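You operate a simulated robot arm through the tools that you are given. There is no shell and no other tool. Be economical: measure what you need, move in short steps, check, and stop when the job is done.

The job below is to be done with a simulated two-armed robot. You get a single attempt, and the scene is never put back.

## Task
Pick up the sample beaker with one hand, pass it to the other hand and put it in the spares tray. Take the flush bottle labelled "No. 5" from the format table shelf and leave it on the clad sheet on the format table. Put the 70 mm gauge block from the orange table on the pipe table shelf and the 60 mm gauge block on the side tray. Put the 28 mm small star wheel from the orange table on the capper table shelf and the 32 mm small star wheel on the pipe table shelf. Any order will do. Set down upright: sample beaker, flush bottle, gauge block.

The check looks at the end state, three seconds after you hand in, the way a careful person would. Anything else that was tipped, shoved, dropped, spilled or broken makes it a failure. Flat cloth is picked up by pressing the open fingertips on it (5 to 10 N) and closing them slowly along it; thin cloth reads only 2 to 8 mm in the jaws.

## Robot
Two 7-joint arms with two-finger parallel grippers on one trunk, on a base that drives. Base frame: it is fixed to the floor where the robot stands at the start and does not move with it; the origin is under the middle of the robot, x ahead of it, y to its left, z up. Units: m, degrees, N and s.
The left shoulder is at the start at [0.05, 0.177, 1.025], the right one opposite. With the tool pointing down near the work surface each hand reaches from about 0.1 to 0.6 m from the robot's upright axis, wherever it stands, measured 20 degrees to its own side. Places, roughly: capper table shelf [-0.7, -1.4, 0.3]; clad sheet [0.75, 0, 0.75]; flush bottle [1, 0, 0.5]; gauge block [-3, -2, 0.75]; pipe table shelf [-2.6, 0, 0.2]; sample beaker [0.5, 0, 0.5]; side tray [1.6, -3.2, 0.9]; small star wheel [-3, -2.5, 0.75]; spares tray (26x14 cm) [-0.68, -4.38, 0.8]. Payload 3.43 kg a hand.
The tool frame of a hand sits at the grasp point between the pads (the TCP): z along the fingers, y along the line on which they close. The tips reach 0.034 m beyond it. The gripper opens to 0.128 m. The fingers are 0.024 m wide and 0.012 m thick; the gripper's body (0.048 by 0.13 m) begins 0.096 m behind the TCP.
Orientation is that of the tool frame in the base frame, as a unit quaternion [x, y, z, w]. With the fingers straight down and closing along the base's y, the tool's x points along the base's -x, its y along +y and its z along -z.

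## Interface
- The arms move only by the tool arm_command. It takes "left_increments", "right_increments" or both (then of equal length, played together; a hand with none holds still); each is one flat list of numbers, 7 for each row, row after row: the turn, a rotation vector about the base's x, y, z in units of 180 degrees (1.0 is 180 degrees), then the shift along the base's x, y, z in units of 400 mm (1.0 is 400 mm), then the gripper command, from -1 (shut) to 1 (fully open), values between in proportion. In form: [wx, wy, wz, x, y, z, fingers, wx, wy, wz, x, y, z, fingers, ...]. A call has 1 to 8 rows; each row is the pose to reach, as a shift and turn from the pose commanded when the call began. A call with a number of a shift or a turn outside -1 to 1 is refused whole. A row lasts 0.2 s, in which the tool goes at most 0.05 m and 8.6 degrees; a call with a longer step from one row to the next is refused whole, and so is a gripper value outside its range. Where a pose cannot be reached the arm comes as near as it can. A force on the tool above 40 N (or 10 N above the force at the start of the call, whichever is more), or a blocked arm, ends the call early, and 0.2 s more pass. Each finger travels about 0.108 m/s and halts on what it meets, pressing with about 24 N; the grip force reading is that of the motor and also rises with nothing between the fingers. The clock runs only during rows and for 0.2 s after the last one: add rows that repeat a pose to give the fingers time. The reply holds the time, the measured pose of the TCP, the force on the tool along the base axes, the opening and the grip force, in the units named above and with some noise, with the torque about the TCP (base axes, N m) and any sound that the robot's microphone picked up.
- Cameras (640 x 400 px; columns grow to the right, rows downward): "scene" is now at [0.1595, 0.0051, 1.2261]; the picture's right is [0.09, -1.00, 0.00], its down [-0.36, -0.03, -0.93] and it looks along [0.93, 0.09, -0.36] (base axes); focal length 214 px, centre (320, 200). "left" rides on the left gripper at [0.076, 0.011, -0.16] in its tool frame; the picture's right is [-0.15, 0.99, 0.00], its down [-0.88, -0.13, -0.46] and it looks along [-0.45, -0.07, 0.89] (tool axes); focal length 234 px, centre (320, 200). "right" rides on the right gripper at [0.076, -0.011, -0.16] in its tool frame; the picture's right is [0.15, 0.99, 0.00], its down [-0.88, 0.13, -0.46] and it looks along [-0.45, 0.07, 0.89] (tool axes); focal length 234 px, centre (320, 200). There is no depth. A picture from a camera that has moved, and an enlarged one, comes with that camera's place and axes in the base frame and with its lens. The place of the scene camera against the robot may be out by one fixed shift of up to 0.018 m in any direction.
- snapshot(camera): a new picture of that camera. No time passes.
- slide_trunk(by): slides the trunk up (or, below 0, down) by that many m; the arms and the scene camera ride with it, the base frame stays. It gives what a move gives, with no picture.
- base_move(legs): drives the robot by 1 to 6 legs, each [ahead, turn to the left] in m and degrees, along the robot's own axes; the way and the turn of a leg run together, so that a leg with both is an arc; at most 1.5 m and 180 degrees a leg. The arms and the cameras ride along, it lands a little off, and it stops where it bumps. It gives what a move gives.
- pan_tilt(pan, tilt): turns the head with the scene camera to pan (to the left, within 80 degrees either way) and tilt (down, from -29 to 69), counted from straight ahead of the robot. It gives what a move gives.
- close_up(camera, box): a new picture of the part [left, top, right, bottom] of that camera's present view, enlarged. No time passes.
- hand_in(): hands the job in; it is judged then, once.

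Go step by step. Nothing tells you exact positions but the pictures and the camera data: compare them with the known pose of the tool, close in by small moves and look again before you grip or let go. The budget is 196 turns and 184 pictures, counting those below and the enlarged ones. Unless the task says otherwise, let go and move clear before handing in.

The tools are called after "Call:" as name(argument=value, ...) on one line, values as JSON. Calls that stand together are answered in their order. arm_command: Moves the arms, as the interface text tells. Its arguments: {"type":"object","properties":{"left_increments":{"type":"array"},"right_increments":{"type":"array"}},"required":[]} The other tools are called the same way: slide_trunk (by) slides the trunk up or down; base_move (legs) drives the base; pan_tilt (pan, tilt) turns the head that bears the scene camera; snapshot (camera) takes a picture; close_up (camera, box) takes an enlarged picture of a part of a camera's view; hand_in () hands the job in.

At the start:

```text
time: 0.0
left_tool_pos: [0.4105, 0.16, 1.1419]
left_tool_rot: [0.0, 1.0, 0.0, 0.0]
left_wrist_force: [0.4, -0.6, -0.1]
left_moment: [-0.01, -0.05, 0.01]
left_gripper_width: 0.1281
left_grasp_force: 0.0
right_tool_pos: [0.4217, -0.129, 1.2129]
right_tool_rot: [0.002, 1.0, 0.001, 0.001]
right_wrist_force: [0.2, -0.3, -0.1]
right_moment: [0.02, -0.01, 0.0]
right_gripper_width: 0.1279
right_grasp_force: 0.1
trunk travel left (down, up): [-0.196, 0.205]
robot x, y, heading: [0.0006, 0.0012, 0.0]
head pan, tilt: [5.4, 21.2]
```

scene: 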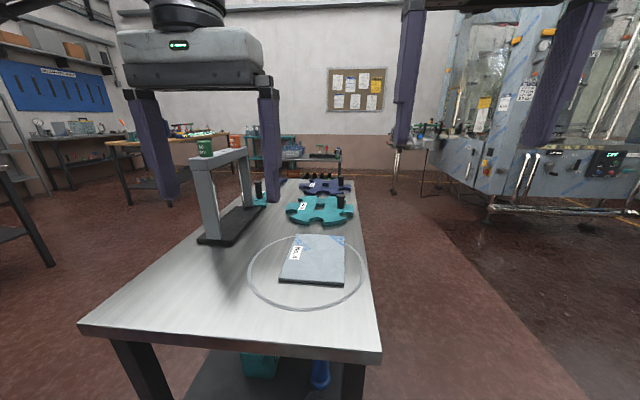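
right: 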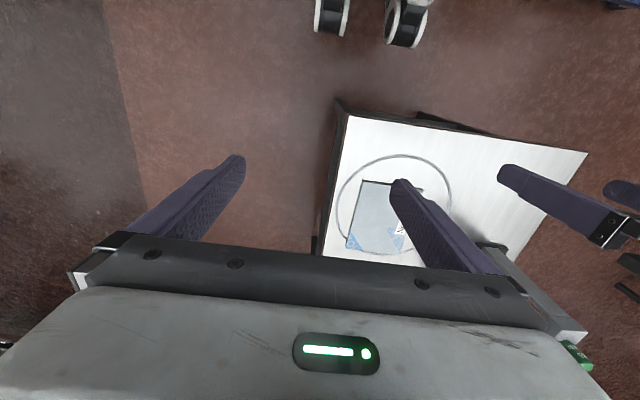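
left: 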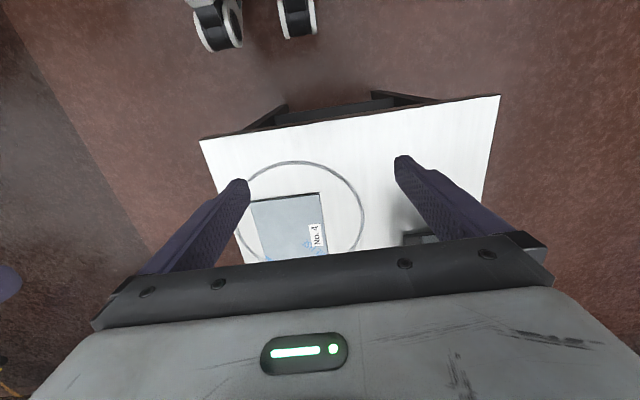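

The table ahead holds a plate labelled "No. 4" in a drawn ring, with items on the shelf beneath. I look lower and around before moving.

Call:
pan_tilt(pan=0, tilt=50)

Call:
snapshot(camera="scene")

Call:
pan_tilt(pan=-75, tilt=20)

Call:
snapshot(camera="scene")

Call:
pan_tilt(pan=75, tilt=20)

Call:
snapshot(camera="scene")

```text
time: 0.9
left_tool_pos: [0.4093, 0.1616, 1.1428]
left_tool_rot: [0.0, 1.0, 0.0, 0.001]
left_wrist_force: [0.3, 0.3, -0.7]
left_moment: [0.03, 0.02, -0.01]
left_gripper_width: 0.1278
left_grasp_force: 0.1
right_tool_pos: [0.4211, -0.1288, 1.2124]
right_tool_rot: [0.002, 1.0, 0.001, 0.001]
right_wrist_force: [-0.6, 0.4, 0.0]
right_moment: [-0.01, 0.01, 0.02]
right_gripper_width: 0.1278
right_grasp_force: 0.1
trunk travel left (down, up): [-0.196, 0.205]
robot x, y, heading: [-0.0029, -0.0003, -0.1]
head pan, tilt: [0.0, 50.0]
```

```text
180 pictures are left
camera scene: at [0.144, -0.0037, 1.1825], right [0.0, -1.0, 0.0], down [-0.77, 0.0, -0.64], along [0.64, 0.0, -0.77], focal length 214 px, centre (320, 200)
```

scene: 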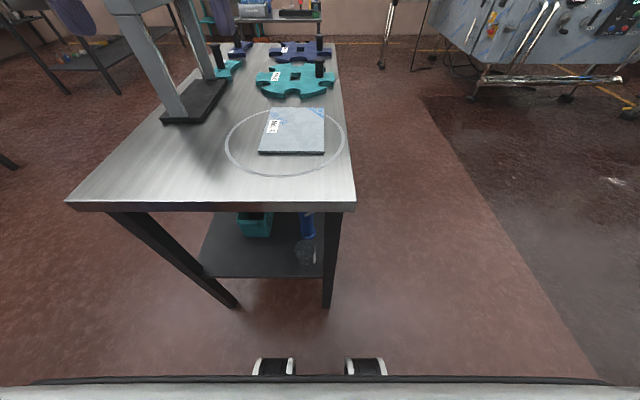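

```text
time: 2.4
left_tool_pos: [0.4105, 0.1609, 1.1417]
left_tool_rot: [-0.001, 1.0, 0.0, 0.001]
left_wrist_force: [-0.2, 0.0, 0.6]
left_moment: [-0.03, 0.01, 0.02]
left_gripper_width: 0.1282
left_grasp_force: 0.1
right_tool_pos: [0.4201, -0.1277, 1.2128]
right_tool_rot: [0.001, 1.0, 0.001, 0.001]
right_wrist_force: [0.4, -0.7, -0.1]
right_moment: [-0.01, 0.04, -0.01]
right_gripper_width: 0.128
right_grasp_force: 0.2
trunk travel left (down, up): [-0.196, 0.205]
robot x, y, heading: [-0.0032, 0.0019, 0.0]
head pan, tilt: [-75.0, 20.0]
```

```text
179 pictures are left
camera scene: at [0.0912, -0.0936, 1.228], right [-0.97, -0.26, 0.0], down [-0.09, 0.33, -0.94], along [0.24, -0.91, -0.34], focal length 214 px, centre (320, 200)
```

scene: 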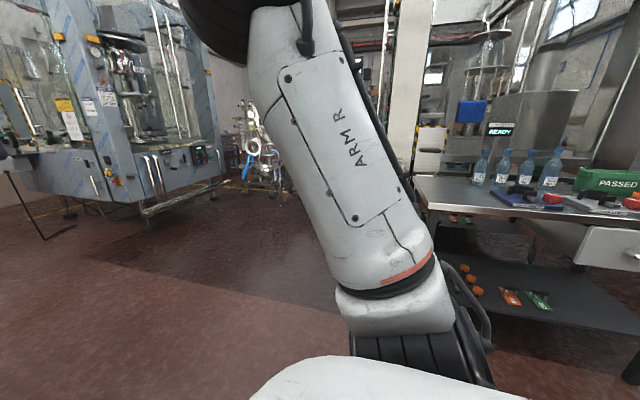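

```text
time: 4.8
left_tool_pos: [0.4095, 0.1612, 1.1417]
left_tool_rot: [-0.001, 1.0, 0.0, 0.0]
left_wrist_force: [-0.1, -0.4, 0.6]
left_moment: [0.0, 0.01, -0.03]
left_gripper_width: 0.1279
left_grasp_force: 0.0
right_tool_pos: [0.4224, -0.1281, 1.2117]
right_tool_rot: [0.001, 1.0, 0.001, 0.0]
right_wrist_force: [0.2, 0.3, 1.3]
right_moment: [-0.01, -0.03, -0.01]
right_gripper_width: 0.1278
right_grasp_force: 0.1
trunk travel left (down, up): [-0.196, 0.205]
robot x, y, heading: [0.0018, -0.0008, -0.1]
head pan, tilt: [75.0, 20.0]
```

```text
178 pictures are left
camera scene: at [0.0911, 0.0862, 1.2281], right [0.97, -0.26, 0.0], down [-0.09, -0.33, -0.94], along [0.24, 0.91, -0.34], focal length 214 px, centre (320, 200)
```

scene: 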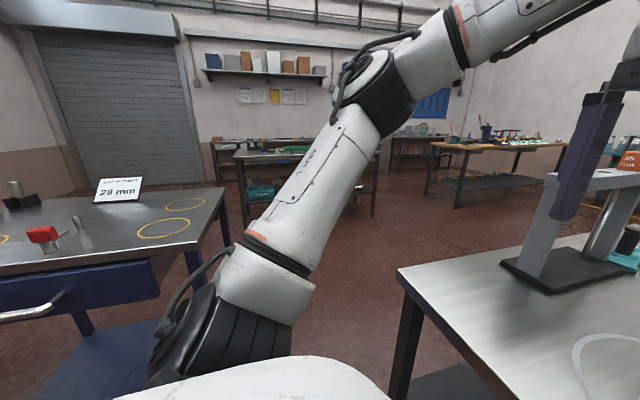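

The shelf under the table shows a glass, a blue bottle and a teal bin. I zoom in on these.

Call:
pan_tilt(pan=0, tilt=50)

Call:
close_up(camera="scene", box=[200, 190, 360, 290])

Call:
close_up(camera="scene", box=[200, 30, 360, 180])

```text
time: 6.2
left_tool_pos: [0.4099, 0.161, 1.1416]
left_tool_rot: [-0.001, 1.0, 0.001, 0.001]
left_wrist_force: [0.7, 0.0, -0.1]
left_moment: [0.02, 0.01, 0.02]
left_gripper_width: 0.1282
left_grasp_force: 0.1
right_tool_pos: [0.4218, -0.1275, 1.2128]
right_tool_rot: [0.0, 1.0, 0.001, 0.001]
right_wrist_force: [0.4, -0.7, -0.1]
right_moment: [-0.01, 0.0, 0.0]
right_gripper_width: 0.1282
right_grasp_force: 0.0
trunk travel left (down, up): [-0.196, 0.205]
robot x, y, heading: [-0.0018, 0.0011, 0.1]
head pan, tilt: [0.0, 50.0]
```

```text
4.00 times, centred on (280, 240) of scene
camera zoom: at [0.144, -0.0036, 1.1825], right [0.0, -1.0, 0.0], down [-0.77, 0.0, -0.64], along [0.64, 0.0, -0.77], focal length 858 px, centre (480, 40)
```

zoom: 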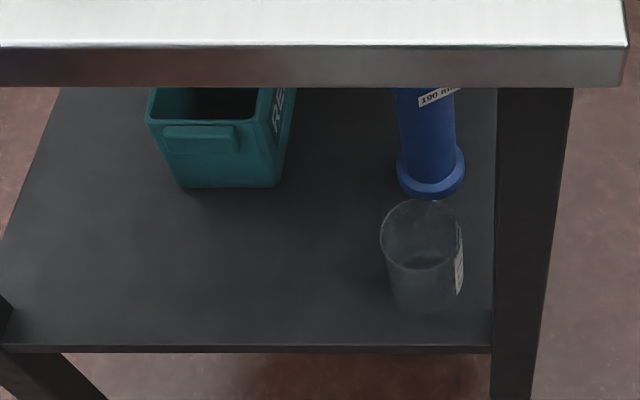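

```text
2.67 times, centred on (280, 105) of scene
camera zoom: at [0.144, -0.0036, 1.1825], right [0.0, -1.0, 0.0], down [-0.77, 0.0, -0.64], along [0.64, 0.0, -0.77], focal length 572 px, centre (427, 453)
```

zoom: 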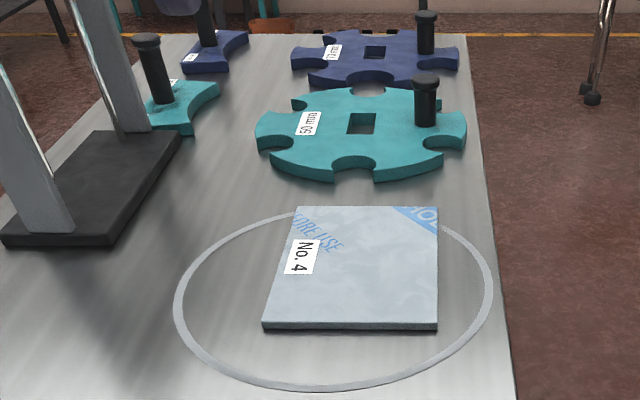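

I back up and raise the head to see the shelf from farther off and fix its height.

Call:
base_move(legs=[[-0.5, 0]])

Call:
slide_trunk(by=-0.19)

Call:
pan_tilt(pan=0, tilt=30)

Call:
snapshot(camera="scene")

Call:
close_up(camera="scene", box=[250, 170, 370, 270])

```text
time: 9.2
left_tool_pos: [-0.0881, 0.1589, 1.1427]
left_tool_rot: [0.004, 1.0, -0.001, 0.0]
left_wrist_force: [0.8, -0.6, -0.2]
left_moment: [0.02, -0.04, -0.01]
left_gripper_width: 0.1283
left_grasp_force: 0.0
right_tool_pos: [-0.0803, -0.1297, 1.2129]
right_tool_rot: [0.006, 1.0, 0.001, 0.001]
right_wrist_force: [-0.7, 0.4, 0.5]
right_moment: [-0.02, -0.02, 0.02]
right_gripper_width: 0.1281
right_grasp_force: 0.1
trunk travel left (down, up): [-0.196, 0.205]
robot x, y, heading: [-0.4989, 0.0012, -0.4]
head pan, tilt: [0.0, 50.0]
```

```text
time: 11.2
left_tool_pos: [-0.0884, 0.1595, 0.9511]
left_tool_rot: [0.004, 1.0, 0.0, 0.001]
left_wrist_force: [0.5, 0.4, 0.0]
left_moment: [-0.01, 0.0, -0.04]
left_gripper_width: 0.1279
left_grasp_force: 0.1
right_tool_pos: [-0.0798, -0.1293, 1.0229]
right_tool_rot: [0.006, 1.0, 0.0, 0.001]
right_wrist_force: [0.2, 0.6, 0.3]
right_moment: [-0.01, -0.04, 0.02]
right_gripper_width: 0.1281
right_grasp_force: 0.0
trunk travel left (down, up): [-0.006, 0.395]
robot x, y, heading: [-0.5014, -0.0016, -0.6]
head pan, tilt: [0.0, 50.0]
```

```text
time: 12.1
left_tool_pos: [-0.0877, 0.1585, 0.9516]
left_tool_rot: [0.004, 1.0, 0.0, 0.0]
left_wrist_force: [-0.1, 0.0, 0.3]
left_moment: [-0.03, -0.01, -0.01]
left_gripper_width: 0.1279
left_grasp_force: 0.0
right_tool_pos: [-0.0801, -0.1288, 1.022]
right_tool_rot: [0.005, 1.0, 0.001, 0.001]
right_wrist_force: [0.4, 0.2, 0.3]
right_moment: [0.01, 0.03, 0.01]
right_gripper_width: 0.128
right_grasp_force: 0.1
trunk travel left (down, up): [-0.006, 0.395]
robot x, y, heading: [-0.5012, 0.0007, -0.6]
head pan, tilt: [0.0, 30.0]
```

```text
175 pictures are left
camera scene: at [-0.3425, -0.0029, 1.0219], right [-0.01, -1.0, 0.0], down [-0.5, 0.0, -0.87], along [0.87, -0.01, -0.5], focal length 214 px, centre (320, 200)
```

scene: 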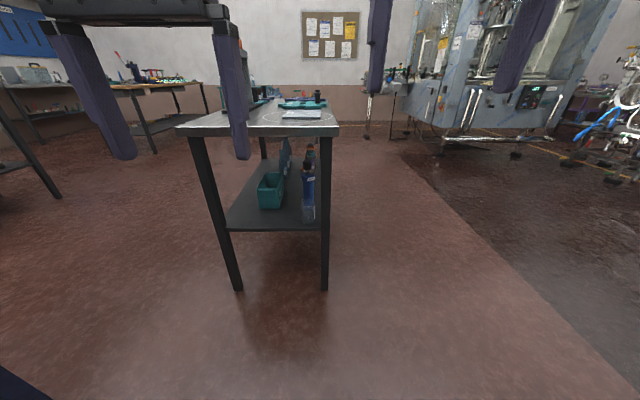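

```text
4.00 times, centred on (310, 220) of scene
camera zoom: at [-0.3425, -0.0029, 1.0219], right [-0.01, -1.0, 0.0], down [-0.5, 0.0, -0.87], along [0.87, -0.01, -0.5], focal length 858 px, centre (360, 120)
```

zoom: 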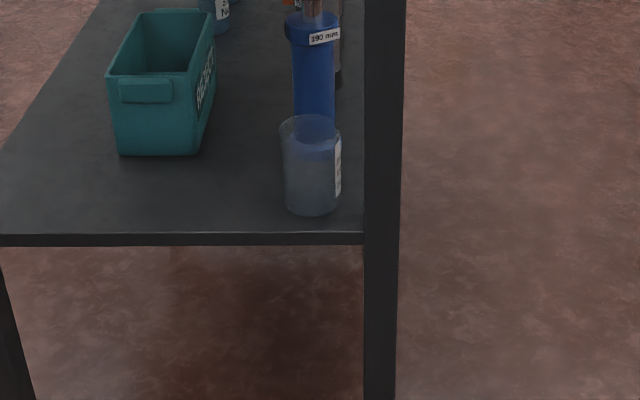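

The shelf is at about z=0.42 with its front edge at x≈0.44, and the table top is at about 0.87; the beaker stands near [0.49, 0.045]. I drive round to the table's right side to see the bottles.

Call:
slide_trunk(by=0.15)

Call:
base_move(legs=[[0, -45], [1.15, 0], [0, 45], [0.65, 0], [0, 90]])

Call:
pan_tilt(pan=0, tilt=40)

Call:
snapshot(camera="scene")

```text
time: 13.8
left_tool_pos: [-0.0888, 0.1598, 1.1003]
left_tool_rot: [0.004, 1.0, 0.0, 0.0]
left_wrist_force: [-0.3, -0.9, 0.1]
left_moment: [0.01, 0.01, 0.03]
left_gripper_width: 0.128
left_grasp_force: 0.0
right_tool_pos: [-0.081, -0.1296, 1.1725]
right_tool_rot: [0.006, 1.0, 0.001, 0.001]
right_wrist_force: [0.3, 0.2, 0.3]
right_moment: [0.02, 0.03, 0.04]
right_gripper_width: 0.1279
right_grasp_force: 0.0
trunk travel left (down, up): [-0.156, 0.245]
robot x, y, heading: [-0.5013, 0.0029, -0.3]
head pan, tilt: [0.0, 30.0]
```

```text
time: 30.9
left_tool_pos: [0.8029, -0.4227, 1.1017]
left_tool_rot: [-0.703, 0.711, 0.0, 0.001]
left_wrist_force: [0.4, 0.1, 0.0]
left_moment: [0.0, -0.02, -0.05]
left_gripper_width: 0.128
left_grasp_force: 0.1
right_tool_pos: [1.0925, -0.4152, 1.1724]
right_tool_rot: [-0.702, 0.712, 0.002, 0.0]
right_wrist_force: [-0.1, 1.0, 0.1]
right_moment: [-0.03, -0.02, -0.01]
right_gripper_width: 0.1277
right_grasp_force: 0.0
trunk travel left (down, up): [-0.156, 0.245]
robot x, y, heading: [0.9582, -0.8333, 89.3]
head pan, tilt: [0.0, 30.0]
```

```text
time: 31.6
left_tool_pos: [0.8042, -0.4222, 1.1016]
left_tool_rot: [-0.703, 0.711, 0.0, -0.001]
left_wrist_force: [0.7, -1.1, 1.0]
left_moment: [-0.01, 0.02, -0.01]
left_gripper_width: 0.1275
left_grasp_force: 0.0
right_tool_pos: [1.0922, -0.4151, 1.1721]
right_tool_rot: [-0.703, 0.712, 0.001, 0.0]
right_wrist_force: [0.2, 0.3, 0.3]
right_moment: [0.0, 0.0, 0.01]
right_gripper_width: 0.1279
right_grasp_force: 0.1
trunk travel left (down, up): [-0.156, 0.245]
robot x, y, heading: [0.9593, -0.8349, 89.1]
head pan, tilt: [0.0, 40.0]
```

```text
173 pictures are left
camera scene: at [0.9582, -0.6829, 1.1567], right [1.0, -0.01, 0.0], down [-0.01, -0.64, -0.77], along [0.01, 0.77, -0.64], focal length 214 px, centre (320, 200)
```

scene: 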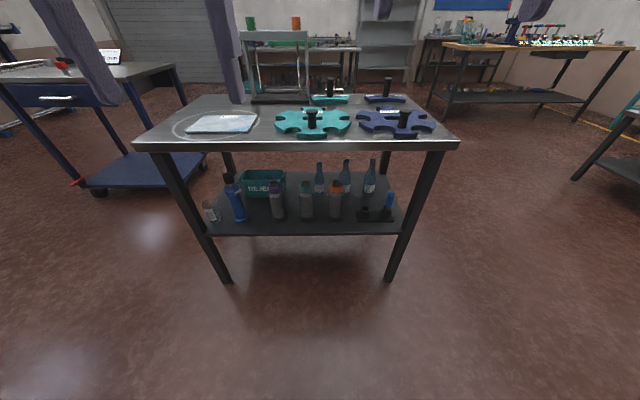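

Call:
close_up(camera="scene", box=[190, 145, 430, 245])

Call:
close_up(camera="scene", box=[300, 150, 400, 225])

Call:
close_up(camera="scene", box=[150, 90, 270, 150])

```text
2.67 times, centred on (310, 195) of scene
camera zoom: at [0.9582, -0.6829, 1.1567], right [1.0, -0.01, 0.0], down [-0.01, -0.64, -0.77], along [0.01, 0.77, -0.64], focal length 572 px, centre (347, 213)
```

zoom: 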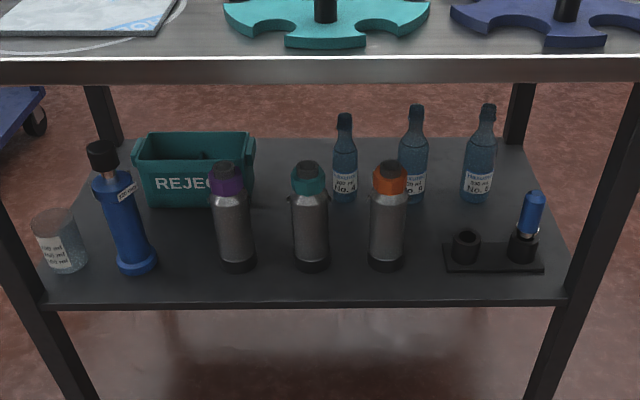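

```text
5.33 times, centred on (350, 188) of scene
camera zoom: at [0.9582, -0.6829, 1.1567], right [1.0, -0.01, 0.0], down [-0.01, -0.64, -0.77], along [0.01, 0.77, -0.64], focal length 1144 px, centre (160, 267)
```

zoom: 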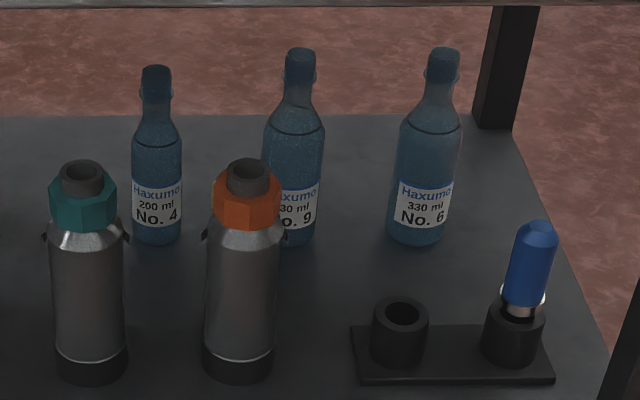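

```text
5.33 times, centred on (210, 120) of scene
camera zoom: at [0.9582, -0.6829, 1.1567], right [1.0, -0.01, 0.0], down [-0.01, -0.64, -0.77], along [0.01, 0.77, -0.64], focal length 1144 px, centre (907, 627)
```

zoom: 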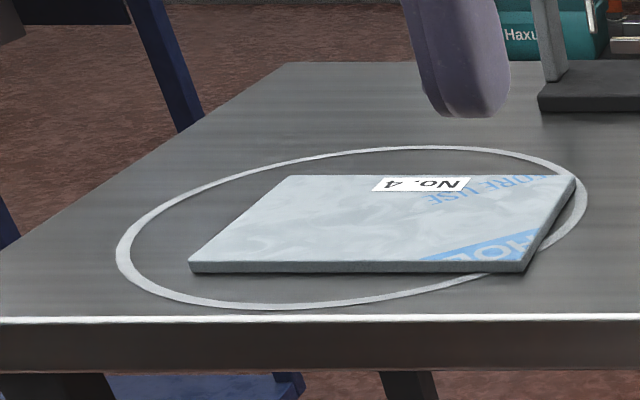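

Call:
close_up(camera="scene", box=[320, 155, 384, 195])

Call:
base_move(legs=[[0, -90], [0.9, 0], [0, 120]])

Call:
pan_tilt(pan=0, tilt=30)

Call:
snapshot(camera="scene")

```text
10.00 times, centred on (352, 175) of scene
camera zoom: at [0.9582, -0.6829, 1.1567], right [1.0, -0.01, 0.0], down [-0.01, -0.64, -0.77], along [0.01, 0.77, -0.64], focal length 2145 px, centre (0, 450)
```

zoom: 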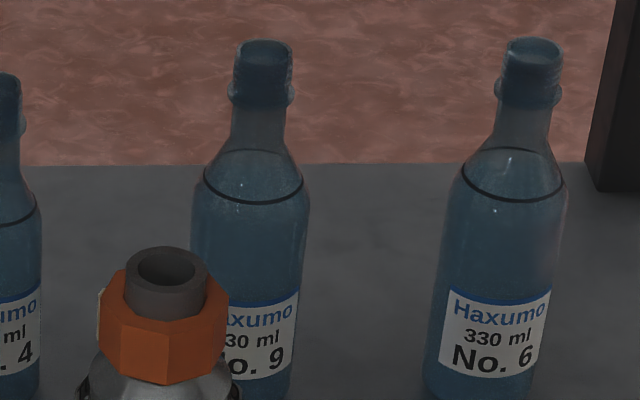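

```text
time: 45.2
left_tool_pos: [1.5202, -0.565, 1.1012]
left_tool_rot: [0.864, -0.504, 0.001, 0.0]
left_wrist_force: [-0.3, -0.2, -0.3]
left_moment: [0.0, -0.01, 0.05]
left_gripper_width: 0.1279
left_grasp_force: 0.0
right_tool_pos: [1.7668, -0.4128, 1.1724]
right_tool_rot: [0.862, -0.506, 0.0, 0.0]
right_wrist_force: [-0.4, -0.1, 0.5]
right_moment: [-0.05, -0.01, -0.02]
right_gripper_width: 0.1277
right_grasp_force: 0.0
trunk travel left (down, up): [-0.156, 0.245]
robot x, y, heading: [1.8622, -0.8434, 119.0]
head pan, tilt: [0.0, 40.0]
```

```text
time: 45.9
left_tool_pos: [1.5197, -0.5648, 1.1004]
left_tool_rot: [0.863, -0.505, -0.001, -0.001]
left_wrist_force: [1.3, -0.1, 0.4]
left_moment: [0.01, -0.01, 0.0]
left_gripper_width: 0.1281
left_grasp_force: 0.2
right_tool_pos: [1.7671, -0.4135, 1.1727]
right_tool_rot: [0.863, -0.505, 0.0, 0.001]
right_wrist_force: [0.3, -0.4, 0.0]
right_moment: [0.0, -0.04, -0.02]
right_gripper_width: 0.128
right_grasp_force: 0.0
trunk travel left (down, up): [-0.156, 0.245]
robot x, y, heading: [1.8579, -0.8433, 119.6]
head pan, tilt: [0.0, 30.0]
```

```text
168 pictures are left
camera scene: at [1.7798, -0.707, 1.172], right [0.87, 0.49, 0.0], down [0.25, -0.44, -0.87], along [-0.42, 0.75, -0.5], focal length 214 px, centre (320, 200)
```

scene: 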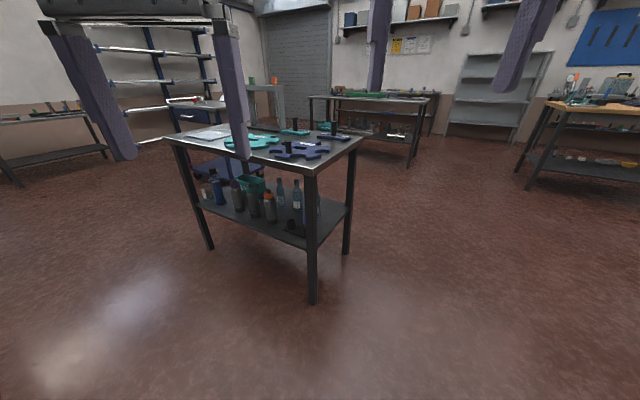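

Call:
base_move(legs=[[0, -29.6], [1.5, 0], [0.4, 0], [0, 120]])

Call:
snapshot(camera="scene")

Call:
close_up(camera="scene", box=[200, 130, 440, 280])

```text
time: 61.9
left_tool_pos: [1.5495, 0.7208, 1.1004]
left_tool_rot: [0.965, 0.26, 0.0, -0.001]
left_wrist_force: [1.0, 0.2, -0.3]
left_moment: [0.02, -0.02, 0.02]
left_gripper_width: 0.1283
left_grasp_force: 0.1
right_tool_pos: [1.3947, 0.9646, 1.1725]
right_tool_rot: [0.966, 0.26, 0.0, 0.001]
right_wrist_force: [0.1, 0.3, 0.7]
right_moment: [-0.01, 0.01, 0.03]
right_gripper_width: 0.1282
right_grasp_force: 0.2
trunk travel left (down, up): [-0.156, 0.245]
robot x, y, heading: [1.8239, 1.0645, -149.9]
head pan, tilt: [0.0, 30.0]
```

```text
167 pictures are left
camera scene: at [1.6809, 0.9808, 1.172], right [-0.5, 0.86, 0.0], down [0.43, 0.25, -0.87], along [-0.75, -0.43, -0.5], focal length 214 px, centre (320, 200)
```

scene: 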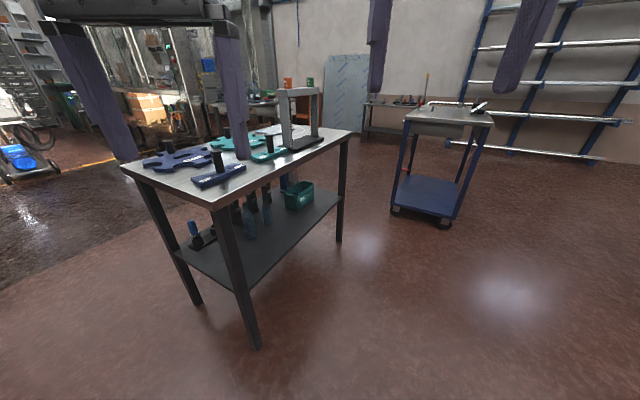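

```text
2.67 times, centred on (320, 205) of scene
camera zoom: at [1.6809, 0.9808, 1.172], right [-0.5, 0.86, 0.0], down [0.43, 0.25, -0.87], along [-0.75, -0.43, -0.5], focal length 572 px, centre (320, 187)
```

zoom: 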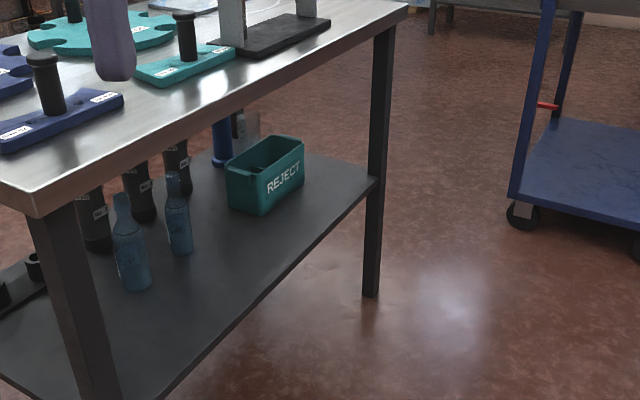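

Labels on the metal bottles face this side; I drive square to it.

Call:
base_move(legs=[[0, -30], [0.8, 0], [0, 90]])

Call:
snapshot(camera="scene")

Call:
close_up(camera="scene", box=[220, 140, 420, 240])

```text
time: 71.5
left_tool_pos: [1.1935, 0.6513, 1.1013]
left_tool_rot: [0.696, 0.718, 0.0, 0.0]
left_wrist_force: [-0.2, -0.3, -0.2]
left_moment: [-0.01, -0.01, 0.0]
left_gripper_width: 0.1281
left_grasp_force: 0.0
right_tool_pos: [0.9071, 0.6314, 1.1736]
right_tool_rot: [0.697, 0.717, -0.001, 0.001]
right_wrist_force: [-0.2, 0.1, 0.3]
right_moment: [0.0, 0.02, 0.0]
right_gripper_width: 0.1281
right_grasp_force: 0.1
trunk travel left (down, up): [-0.156, 0.245]
robot x, y, heading: [1.0236, 1.0572, -88.4]
head pan, tilt: [0.0, 30.0]
```

```text
165 pictures are left
camera scene: at [1.024, 0.8923, 1.172], right [-1.0, -0.03, 0.0], down [-0.01, 0.5, -0.87], along [0.02, -0.87, -0.5], focal length 214 px, centre (320, 200)
```

scene: 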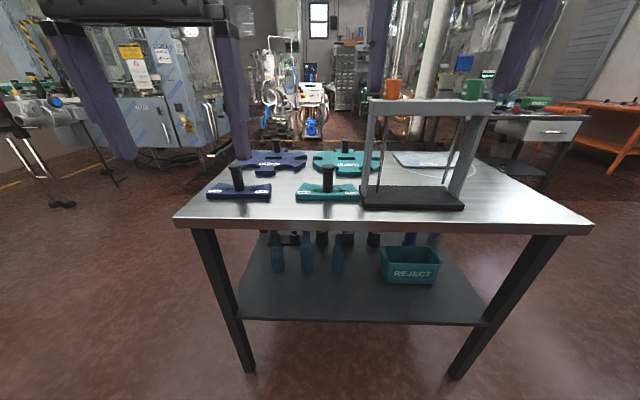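

```text
3.20 times, centred on (320, 190) of scene
camera zoom: at [1.024, 0.8923, 1.172], right [-1.0, -0.03, 0.0], down [-0.01, 0.5, -0.87], along [0.02, -0.87, -0.5], focal length 686 px, centre (320, 232)
```

zoom: 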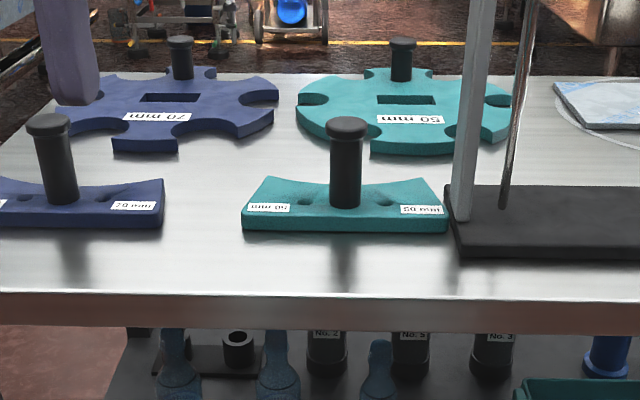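

Call:
slide_trunk(by=-0.15)

Call:
close_up(camera="scene", box=[250, 160, 410, 260])

Call:
slide_trunk(by=0.15)

```text
time: 73.2
left_tool_pos: [1.1967, 0.6514, 0.9519]
left_tool_rot: [0.696, 0.718, 0.0, 0.0]
left_wrist_force: [-0.5, -0.6, 0.7]
left_moment: [0.01, -0.01, 0.02]
left_gripper_width: 0.128
left_grasp_force: 0.1
right_tool_pos: [0.9064, 0.6311, 1.022]
right_tool_rot: [0.697, 0.717, 0.001, 0.002]
right_wrist_force: [0.2, -0.2, -0.5]
right_moment: [0.02, 0.01, 0.04]
right_gripper_width: 0.1282
right_grasp_force: 0.0
trunk travel left (down, up): [-0.006, 0.395]
robot x, y, heading: [1.0241, 1.0545, -88.7]
head pan, tilt: [0.0, 30.0]
```

```text
4.00 times, centred on (330, 210) of scene
camera zoom: at [1.0239, 0.8924, 1.0221], right [-1.0, -0.03, 0.0], down [-0.01, 0.5, -0.87], along [0.02, -0.87, -0.5], focal length 858 px, centre (280, 160)
```

zoom: 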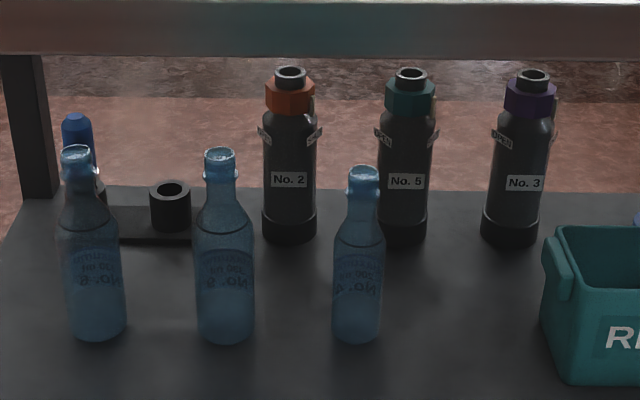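

```text
time: 75.0
left_tool_pos: [1.1943, 0.6498, 1.1024]
left_tool_rot: [0.696, 0.718, 0.0, 0.0]
left_wrist_force: [-0.1, 0.5, -0.6]
left_moment: [-0.01, -0.02, -0.01]
left_gripper_width: 0.128
left_grasp_force: 0.0
right_tool_pos: [0.9064, 0.6324, 1.1733]
right_tool_rot: [0.697, 0.717, 0.0, 0.002]
right_wrist_force: [-0.3, -1.1, 0.7]
right_moment: [-0.03, 0.02, 0.0]
right_gripper_width: 0.128
right_grasp_force: 0.0
trunk travel left (down, up): [-0.156, 0.245]
robot x, y, heading: [1.0217, 1.0608, -88.6]
head pan, tilt: [0.0, 30.0]
```

The flush bottle No. 5 is the teal-capped one in the middle, at about [0.90, 0.045]. I drive back to the right side and stop clear of the table.

Call:
base_move(legs=[[0, 88.6], [0.85, 0], [0, -90], [1.5, 0], [0.65, 0], [0, -90]])

Call:
base_move(legs=[[1.02, 0], [0, -90]])

Call:
slide_trunk(by=-0.15)

```text
time: 101.3
left_tool_pos: [1.4008, -1.2458, 1.1011]
left_tool_rot: [1.0, -0.027, -0.001, 0.0]
left_wrist_force: [0.2, -0.3, 1.0]
left_moment: [-0.04, -0.03, 0.02]
left_gripper_width: 0.1283
left_grasp_force: 0.1
right_tool_pos: [1.4055, -0.9549, 1.1733]
right_tool_rot: [1.0, -0.028, -0.001, 0.001]
right_wrist_force: [0.1, -0.3, 0.0]
right_moment: [-0.02, 0.05, -0.01]
right_gripper_width: 0.1282
right_grasp_force: 0.0
trunk travel left (down, up): [-0.156, 0.245]
robot x, y, heading: [1.8203, -1.103, 177.0]
head pan, tilt: [0.0, 30.0]
```

```text
time: 110.4
left_tool_pos: [0.6642, -0.6312, 1.1007]
left_tool_rot: [-0.688, 0.726, 0.0, 0.0]
left_wrist_force: [0.9, -1.0, 0.7]
left_moment: [-0.01, -0.02, 0.01]
left_gripper_width: 0.1281
left_grasp_force: 0.0
right_tool_pos: [0.953, -0.6378, 1.1728]
right_tool_rot: [-0.686, 0.727, 0.001, -0.001]
right_wrist_force: [0.1, 0.5, 0.2]
right_moment: [-0.03, 0.0, -0.05]
right_gripper_width: 0.1283
right_grasp_force: 0.0
trunk travel left (down, up): [-0.156, 0.245]
robot x, y, heading: [0.8033, -1.0477, 86.5]
head pan, tilt: [0.0, 30.0]
```

```text
time: 112.2
left_tool_pos: [0.6634, -0.632, 0.9512]
left_tool_rot: [-0.688, 0.726, 0.0, 0.001]
left_wrist_force: [0.1, -0.5, -0.3]
left_moment: [0.01, 0.01, -0.01]
left_gripper_width: 0.1281
left_grasp_force: 0.2
right_tool_pos: [0.9529, -0.6383, 1.023]
right_tool_rot: [-0.686, 0.727, 0.001, 0.0]
right_wrist_force: [-0.3, 0.3, -0.3]
right_moment: [0.01, 0.03, 0.02]
right_gripper_width: 0.128
right_grasp_force: 0.1
trunk travel left (down, up): [-0.006, 0.395]
robot x, y, heading: [0.8016, -1.0489, 86.8]
head pan, tilt: [0.0, 30.0]
```

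Call:
base_move(legs=[[0, 3.3]])

Call:
arm_command(left_increments=[0.047, 0, 0, 0, 0, -0.12, 0.5, 0.094, 0, 0, 0, 0, -0.24, 0.5, 0.141, 0, 0, 0, 0, -0.36, 0.5, 0.188, 0, 0, 0, 0, -0.48, 0.5, 0.235, 0, 0, 0, 0, -0.6, 0.5, 0.282, 0, 0, 0, 0, -0.72, 0.5, 0.329, 0, 0, 0, 0, -0.84, 0.5, 0.376, 0, 0, 0, 0, -0.96, 0.5], right_increments=[0, 0, 0, 0, -0.05, -0.08, 1, 0, 0, 0, 0, -0.1, -0.16, 1, 0, 0, 0, 0, -0.15, -0.24, 1, 0, 0, 0, 0, -0.2, -0.32, 1, 0, 0, 0, 0, -0.25, -0.4, 1, 0, 0, 0, 0, -0.3, -0.48, 1, 0, 0, 0, 0, -0.35, -0.56, 1, 0, 0, 0, 0, -0.4, -0.62, 1])

Call:
snapshot(camera="scene")

Call:
snapshot(camera="left")

```text
time: 113.0
left_tool_pos: [0.6399, -0.6394, 0.9509]
left_tool_rot: [0.708, -0.706, 0.0, -0.002]
left_wrist_force: [0.9, -0.1, 0.0]
left_moment: [-0.03, -0.04, 0.0]
left_gripper_width: 0.128
left_grasp_force: 0.0
right_tool_pos: [0.9295, -0.6302, 1.0223]
right_tool_rot: [0.708, -0.706, -0.001, 0.0]
right_wrist_force: [0.2, 0.1, -0.7]
right_moment: [0.01, -0.02, -0.01]
right_gripper_width: 0.1279
right_grasp_force: 0.0
trunk travel left (down, up): [-0.006, 0.395]
robot x, y, heading: [0.8017, -1.0514, 89.8]
head pan, tilt: [0.0, 30.0]
```

```text
time: 114.8
left_tool_pos: [0.6759, -0.6438, 0.585]
left_tool_rot: [0.589, -0.585, -0.393, -0.394]
left_wrist_force: [0.1, 0.1, -0.7]
left_moment: [0.02, -0.03, -0.01]
left_gripper_width: 0.0959
left_grasp_force: 0.1
left hand out of reach, approached as far as the arm can: row 5, 6, 7, 8
right_tool_pos: [0.9283, -0.7885, 0.7727]
right_tool_rot: [-0.707, 0.707, 0.003, 0.0]
right_wrist_force: [0.5, -0.4, -0.4]
right_moment: [0.03, 0.01, 0.01]
right_gripper_width: 0.1279
right_grasp_force: 0.1
trunk travel left (down, up): [-0.006, 0.395]
robot x, y, heading: [0.8022, -1.0507, 89.9]
head pan, tilt: [0.0, 30.0]
```

```text
162 pictures are left
camera scene: at [0.7989, -0.8937, 1.0219], right [1.0, 0.0, 0.0], down [0.0, -0.5, -0.87], along [0.0, 0.87, -0.5], focal length 214 px, centre (320, 200)
```

scene: 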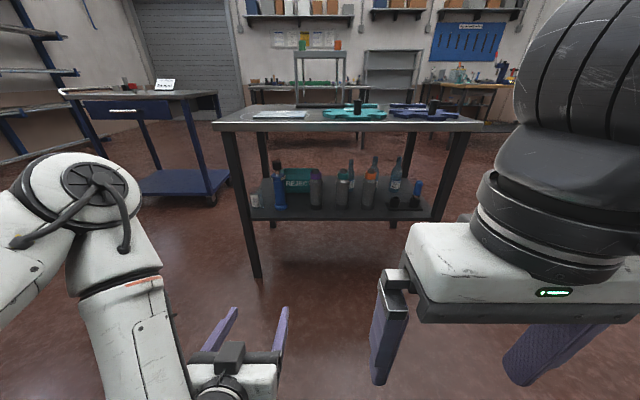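

```text
161 pictures are left
camera left: at [0.6645, -0.8199, 0.5767], right [-0.99, 0.05, 0.13], down [0.13, -0.09, 0.99], along [0.06, 0.99, 0.08], focal length 234 px, centre (320, 200)
```

left: 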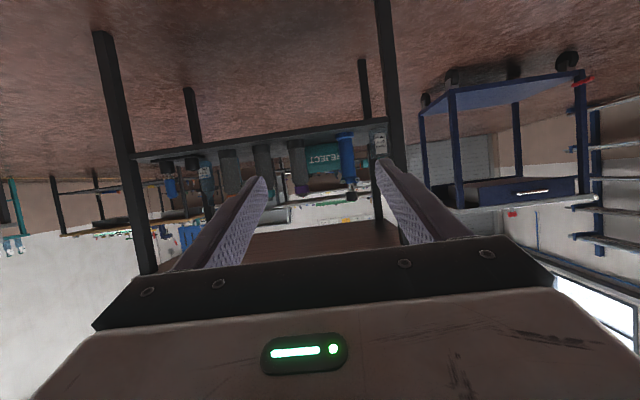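

Call:
arm_command(left_increments=[0, 0, 0, 0, 0.1, 0, 0.5, 0, 0, 0, 0, 0.2, 0, 0.5, 0, 0, 0, 0, 0.3, 0, 0.5, 0, 0, 0, 0, 0.3, -0.05, 0.5, 0, 0, 0, 0, 0.3, -0.1, 0.5])

```text
time: 116.0
left_tool_pos: [0.6978, -0.5247, 0.5599]
left_tool_rot: [0.592, -0.586, -0.393, -0.389]
left_wrist_force: [-0.5, 0.0, -0.1]
left_moment: [0.01, -0.01, 0.02]
left_gripper_width: 0.0959
left_grasp_force: 0.1
left hand out of reach, approached as far as the arm can: row 1, 2, 3, 4, 5
right_tool_pos: [0.9283, -0.7891, 0.7747]
right_tool_rot: [0.707, -0.707, -0.001, 0.0]
right_wrist_force: [-0.2, 0.0, -0.4]
right_moment: [0.0, 0.02, 0.0]
right_gripper_width: 0.1278
right_grasp_force: 0.0
trunk travel left (down, up): [-0.006, 0.395]
robot x, y, heading: [0.8019, -1.0501, 90.3]
head pan, tilt: [0.0, 30.0]
```

Call:
arm_command(left_increments=[0, 0, 0, 0.1, 0, 0, 0.5, 0, 0, 0, 0.2, 0, 0, 0.5, 0, 0, 0, 0.3, 0, 0, 0.5, 0, 0, 0, 0.4, 0, 0, 0.5])

```text
time: 117.0
left_tool_pos: [0.8566, -0.5246, 0.5614]
left_tool_rot: [0.588, -0.586, -0.393, -0.395]
left_wrist_force: [0.1, 0.2, 0.0]
left_moment: [0.01, 0.01, 0.0]
left_gripper_width: 0.0958
left_grasp_force: 0.0
right_tool_pos: [0.9286, -0.7884, 0.7727]
right_tool_rot: [-0.707, 0.707, 0.001, 0.0]
right_wrist_force: [-1.5, -0.2, -0.1]
right_moment: [-0.01, -0.03, 0.04]
right_gripper_width: 0.1278
right_grasp_force: 0.1
trunk travel left (down, up): [-0.006, 0.395]
robot x, y, heading: [0.8033, -1.049, 90.3]
head pan, tilt: [0.0, 30.0]
```

Call:
arm_command(left_increments=[0, 0, 0, 0, 0, -0.06, 0.5, 0, 0, 0, 0, 0, -0.12, 0.5, 0, 0, 0, 0, 0.05, -0.12, 0.5, 0, 0, 0, 0, 0.1, -0.12, 0.5])

Call:
snapshot(camera="left")

Call:
snapshot(camera="scene")

```text
time: 118.0
left_tool_pos: [0.8567, -0.4851, 0.5137]
left_tool_rot: [0.588, -0.586, -0.393, -0.395]
left_wrist_force: [-1.2, -0.1, 0.4]
left_moment: [-0.05, 0.0, -0.03]
left_gripper_width: 0.0961
left_grasp_force: 0.0
right_tool_pos: [0.9288, -0.79, 0.7738]
right_tool_rot: [0.707, -0.707, -0.002, 0.001]
right_wrist_force: [0.8, 0.4, 1.1]
right_moment: [0.02, 0.01, 0.01]
right_gripper_width: 0.1279
right_grasp_force: 0.1
trunk travel left (down, up): [-0.006, 0.395]
robot x, y, heading: [0.7998, -1.0515, 90.0]
head pan, tilt: [0.0, 30.0]
```

```text
160 pictures are left
camera left: at [0.8444, -0.6613, 0.5045], right [-0.99, 0.06, 0.13], down [0.13, -0.09, 0.99], along [0.07, 0.99, 0.08], focal length 234 px, centre (320, 200)
```

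left: 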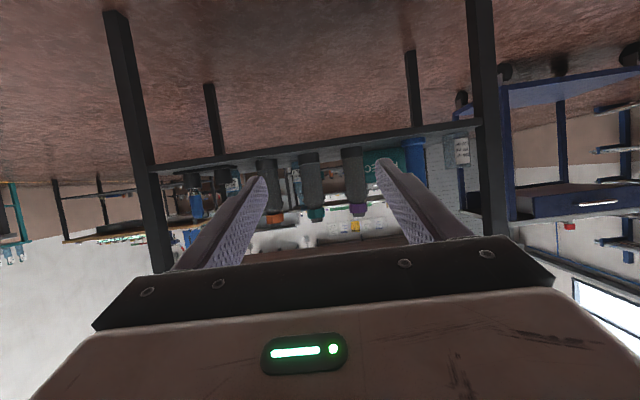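

```text
159 pictures are left
camera scene: at [0.7984, -0.8937, 1.022], right [1.0, 0.0, 0.0], down [0.0, -0.5, -0.87], along [0.0, 0.87, -0.5], focal length 214 px, centre (320, 200)
```

scene: 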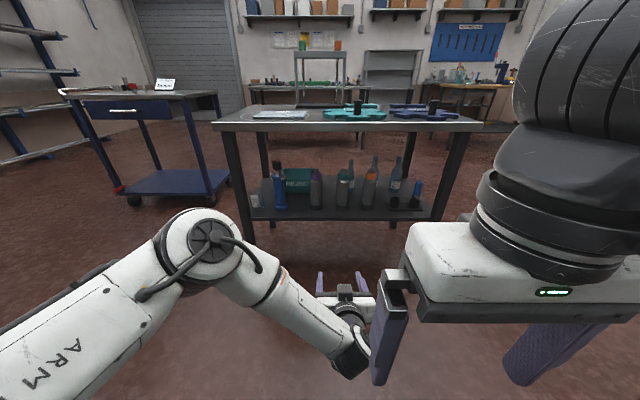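

Call:
base_move(legs=[[0.33, 0]])

Call:
snapshot(camera="left")

Call:
snapshot(camera="scene")

```text
time: 120.2
left_tool_pos: [0.8538, -0.1471, 0.514]
left_tool_rot: [0.589, -0.586, -0.393, -0.394]
left_wrist_force: [-0.2, -1.0, -0.8]
left_moment: [0.0, -0.02, 0.0]
left_gripper_width: 0.096
left_grasp_force: 0.1
right_tool_pos: [0.9272, -0.4531, 0.7735]
right_tool_rot: [0.708, -0.707, -0.001, 0.0]
right_wrist_force: [0.0, 0.7, 0.0]
right_moment: [0.02, 0.03, 0.04]
right_gripper_width: 0.1283
right_grasp_force: 0.2
trunk travel left (down, up): [-0.006, 0.395]
robot x, y, heading: [0.7984, -0.7126, 90.3]
head pan, tilt: [0.0, 30.0]
```

```text
158 pictures are left
camera left: at [0.8432, -0.325, 0.5048], right [-0.99, 0.05, 0.13], down [0.13, -0.09, 0.99], along [0.06, 0.99, 0.08], focal length 234 px, centre (320, 200)
```

left: 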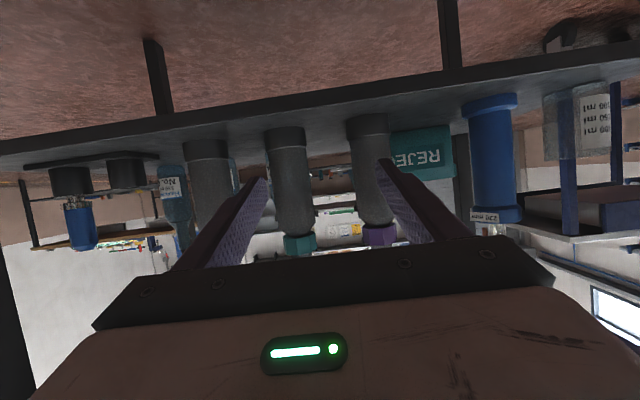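

```text
157 pictures are left
camera scene: at [0.7973, -0.5574, 1.022], right [1.0, 0.0, 0.0], down [0.0, -0.5, -0.87], along [0.0, 0.87, -0.5], focal length 214 px, centre (320, 200)
```

scene: 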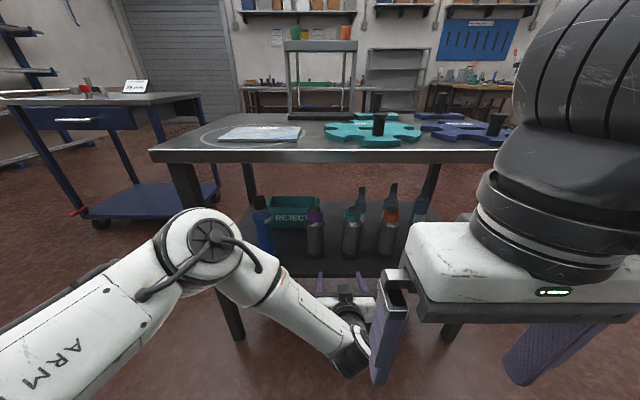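

The teal-capped bottle is at about [0.905, 0.05]. I line the hand up in x and move part of the way in.

Call:
arm_command(left_increments=[0, 0, 0, 0.063, 0, 0, 0.5, 0, 0, 0, 0.127, 0, 0, 0.5, 0, 0, 0, 0.127, 0.1, 0, 0.5, 0, 0, 0, 0.127, 0.2, 0, 0.5, 0, 0, 0, 0.127, 0.25, 0, 0.5])

Call:
snapshot(camera="left")

Call:
snapshot(camera="scene")

```text
time: 121.6
left_tool_pos: [0.871, -0.0235, 0.524]
left_tool_rot: [0.602, -0.566, -0.411, -0.386]
left_wrist_force: [-0.2, 0.3, -0.4]
left_moment: [-0.02, 0.0, 0.01]
left_gripper_width: 0.0959
left_grasp_force: 0.1
right_tool_pos: [0.9278, -0.452, 0.7729]
right_tool_rot: [0.708, -0.706, -0.002, 0.0]
right_wrist_force: [-1.0, -1.0, 1.1]
right_moment: [0.0, -0.04, -0.02]
right_gripper_width: 0.1282
right_grasp_force: 0.0
trunk travel left (down, up): [-0.006, 0.395]
robot x, y, heading: [0.7986, -0.7157, 90.0]
head pan, tilt: [0.0, 30.0]
stopped in row 5 (left hand): the arm was blocked; the commanded pose is now the measured one
```

```text
156 pictures are left
camera left: at [0.8694, -0.2004, 0.5123], right [-0.99, -0.01, 0.14], down [0.14, -0.1, 0.99], along [0.01, 1.0, 0.1], focal length 234 px, centre (320, 200)
```

left: 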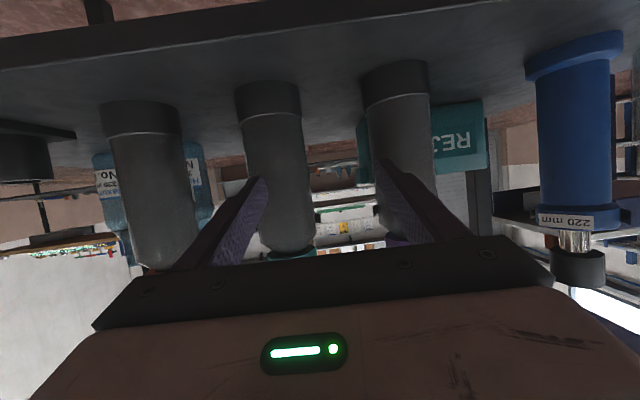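

```text
155 pictures are left
camera scene: at [0.7972, -0.5573, 1.022], right [1.0, 0.0, 0.0], down [0.0, -0.5, -0.87], along [0.0, 0.87, -0.5], focal length 214 px, centre (320, 200)
```

scene: 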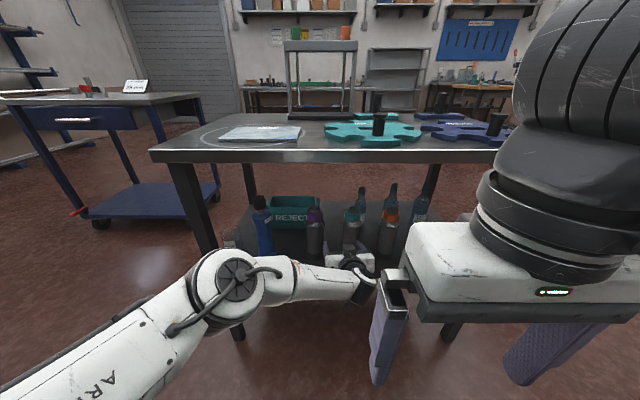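

The arm was blocked, probably by the right hand above the left wrist. I move the right hand aside and check the left.

Call:
arm_command(right_increments=[0, 0, 0, 0.12, -0.03, 0.1, 1, 0, 0, 0, 0.24, -0.05, 0.2, 1, 0, 0, 0, 0.36, -0.05, 0.3, 1, 0, 0, 0, 0.45, -0.05, 0.4, 1])

Call:
snapshot(camera="scene")

```text
refused: row 1 steps farther than a row can; nothing moved
```

```text
154 pictures are left
camera scene: at [0.7972, -0.5573, 1.022], right [1.0, 0.0, 0.0], down [0.0, -0.5, -0.87], along [0.0, 0.87, -0.5], focal length 214 px, centre (320, 200)
```

scene: 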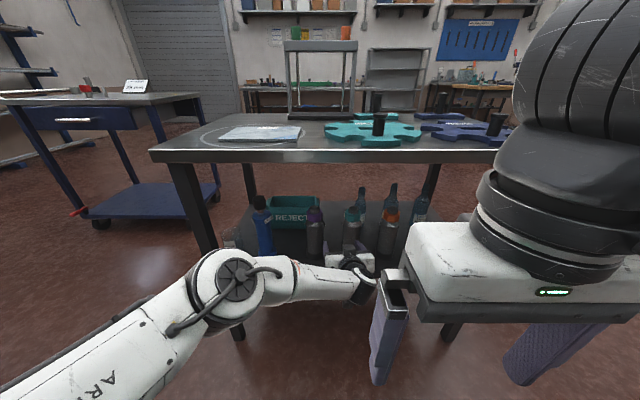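

Call:
arm_command(right_increments=[0, 0, 0, 0.08, 0, 0.08, 1, 0, 0, 0, 0.16, 0, 0.16, 1, 0, 0, 0, 0.24, 0, 0.24, 1, 0, 0, 0, 0.32, 0, 0.32, 1, 0, 0, 0, 0.4, 0, 0.4, 1])

Call:
snapshot(camera="scene")

```text
time: 122.8
left_tool_pos: [0.8711, -0.0231, 0.5235]
left_tool_rot: [0.602, -0.566, -0.411, -0.386]
left_wrist_force: [-0.4, -0.2, 0.4]
left_moment: [0.05, 0.0, -0.02]
left_gripper_width: 0.096
left_grasp_force: 0.0
right_tool_pos: [1.0795, -0.4518, 0.9292]
right_tool_rot: [0.708, -0.706, -0.002, 0.001]
right_wrist_force: [-0.3, 1.0, 0.1]
right_moment: [-0.04, 0.02, 0.02]
right_gripper_width: 0.1281
right_grasp_force: 0.0
right hand out of reach, approached as far as the arm can: row 5
trunk travel left (down, up): [-0.006, 0.395]
robot x, y, heading: [0.8003, -0.7115, 90.0]
head pan, tilt: [0.0, 30.0]
```

```text
153 pictures are left
camera scene: at [0.7973, -0.5571, 1.0219], right [1.0, 0.0, 0.0], down [0.0, -0.5, -0.87], along [0.0, 0.87, -0.5], focal length 214 px, centre (320, 200)
```

scene: 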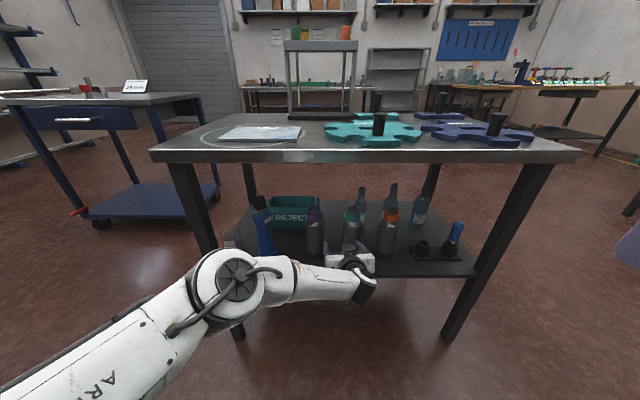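

Call:
arm_command(left_increments=[0, 0, -0.01, 0.04, -0.1, -0.02, 0.5, 0, 0, -0.02, 0.085, -0.15, -0.025, 0.5])

Call:
snapshot(camera="left")

```text
time: 123.4
left_tool_pos: [0.8937, -0.0801, 0.5115]
left_tool_rot: [0.588, -0.581, -0.402, -0.394]
left_wrist_force: [-0.5, 0.1, 0.0]
left_moment: [-0.02, -0.01, 0.06]
left_gripper_width: 0.0961
left_grasp_force: 0.0
right_tool_pos: [1.0794, -0.4512, 0.9294]
right_tool_rot: [0.708, -0.706, -0.002, -0.001]
right_wrist_force: [0.4, -0.2, 0.0]
right_moment: [0.02, 0.02, -0.03]
right_gripper_width: 0.1281
right_grasp_force: 0.1
trunk travel left (down, up): [-0.006, 0.395]
robot x, y, heading: [0.7986, -0.7136, 90.1]
head pan, tilt: [0.0, 30.0]
```

```text
152 pictures are left
camera left: at [0.8846, -0.2561, 0.4995], right [-0.99, 0.04, 0.14], down [0.14, -0.1, 0.99], along [0.05, 0.99, 0.09], focal length 234 px, centre (320, 200)
```

left: 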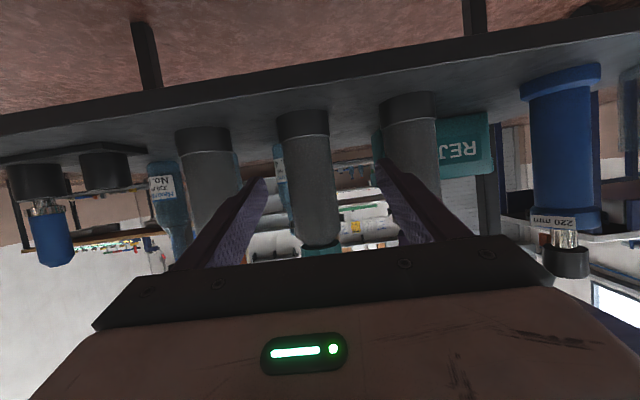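

Call:
arm_command(left_increments=[0, 0, 0, 0.0375, 0.05, 0, 0.5, 0, 0, 0, 0.0375, 0.1, 0, 0.5, 0, 0, 0, 0.0375, 0.14, 0, 0.5])

Call:
snapshot(camera="left")

```text
time: 124.4
left_tool_pos: [0.8659, -0.0016, 0.5194]
left_tool_rot: [0.594, -0.565, -0.423, -0.386]
left_wrist_force: [1.6, -0.7, 1.5]
left_moment: [0.02, 0.01, -0.03]
left_gripper_width: 0.0956
left_grasp_force: 0.2
right_tool_pos: [1.0798, -0.4502, 0.929]
right_tool_rot: [0.708, -0.707, -0.001, 0.001]
right_wrist_force: [0.9, 0.3, -0.5]
right_moment: [-0.01, -0.02, -0.03]
right_gripper_width: 0.128
right_grasp_force: 0.0
trunk travel left (down, up): [-0.006, 0.395]
robot x, y, heading: [0.7982, -0.7132, 90.4]
head pan, tilt: [0.0, 30.0]
stopped in row 3 (left hand): the arm was blocked; the commanded pose is now the measured one
```

```text
151 pictures are left
camera left: at [0.8651, -0.1773, 0.5038], right [-0.99, -0.01, 0.16], down [0.16, -0.11, 0.98], along [0.0, 0.99, 0.12], focal length 234 px, centre (320, 200)
```

left: 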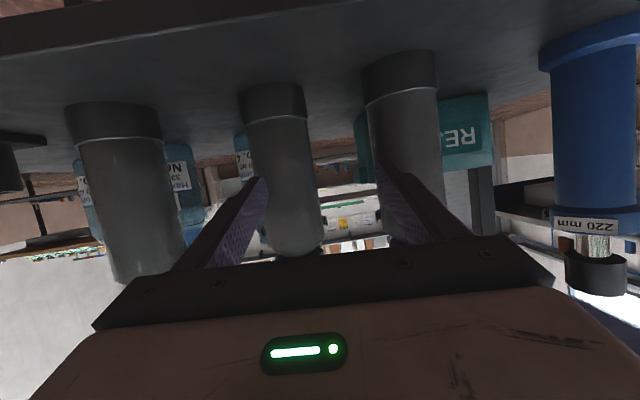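

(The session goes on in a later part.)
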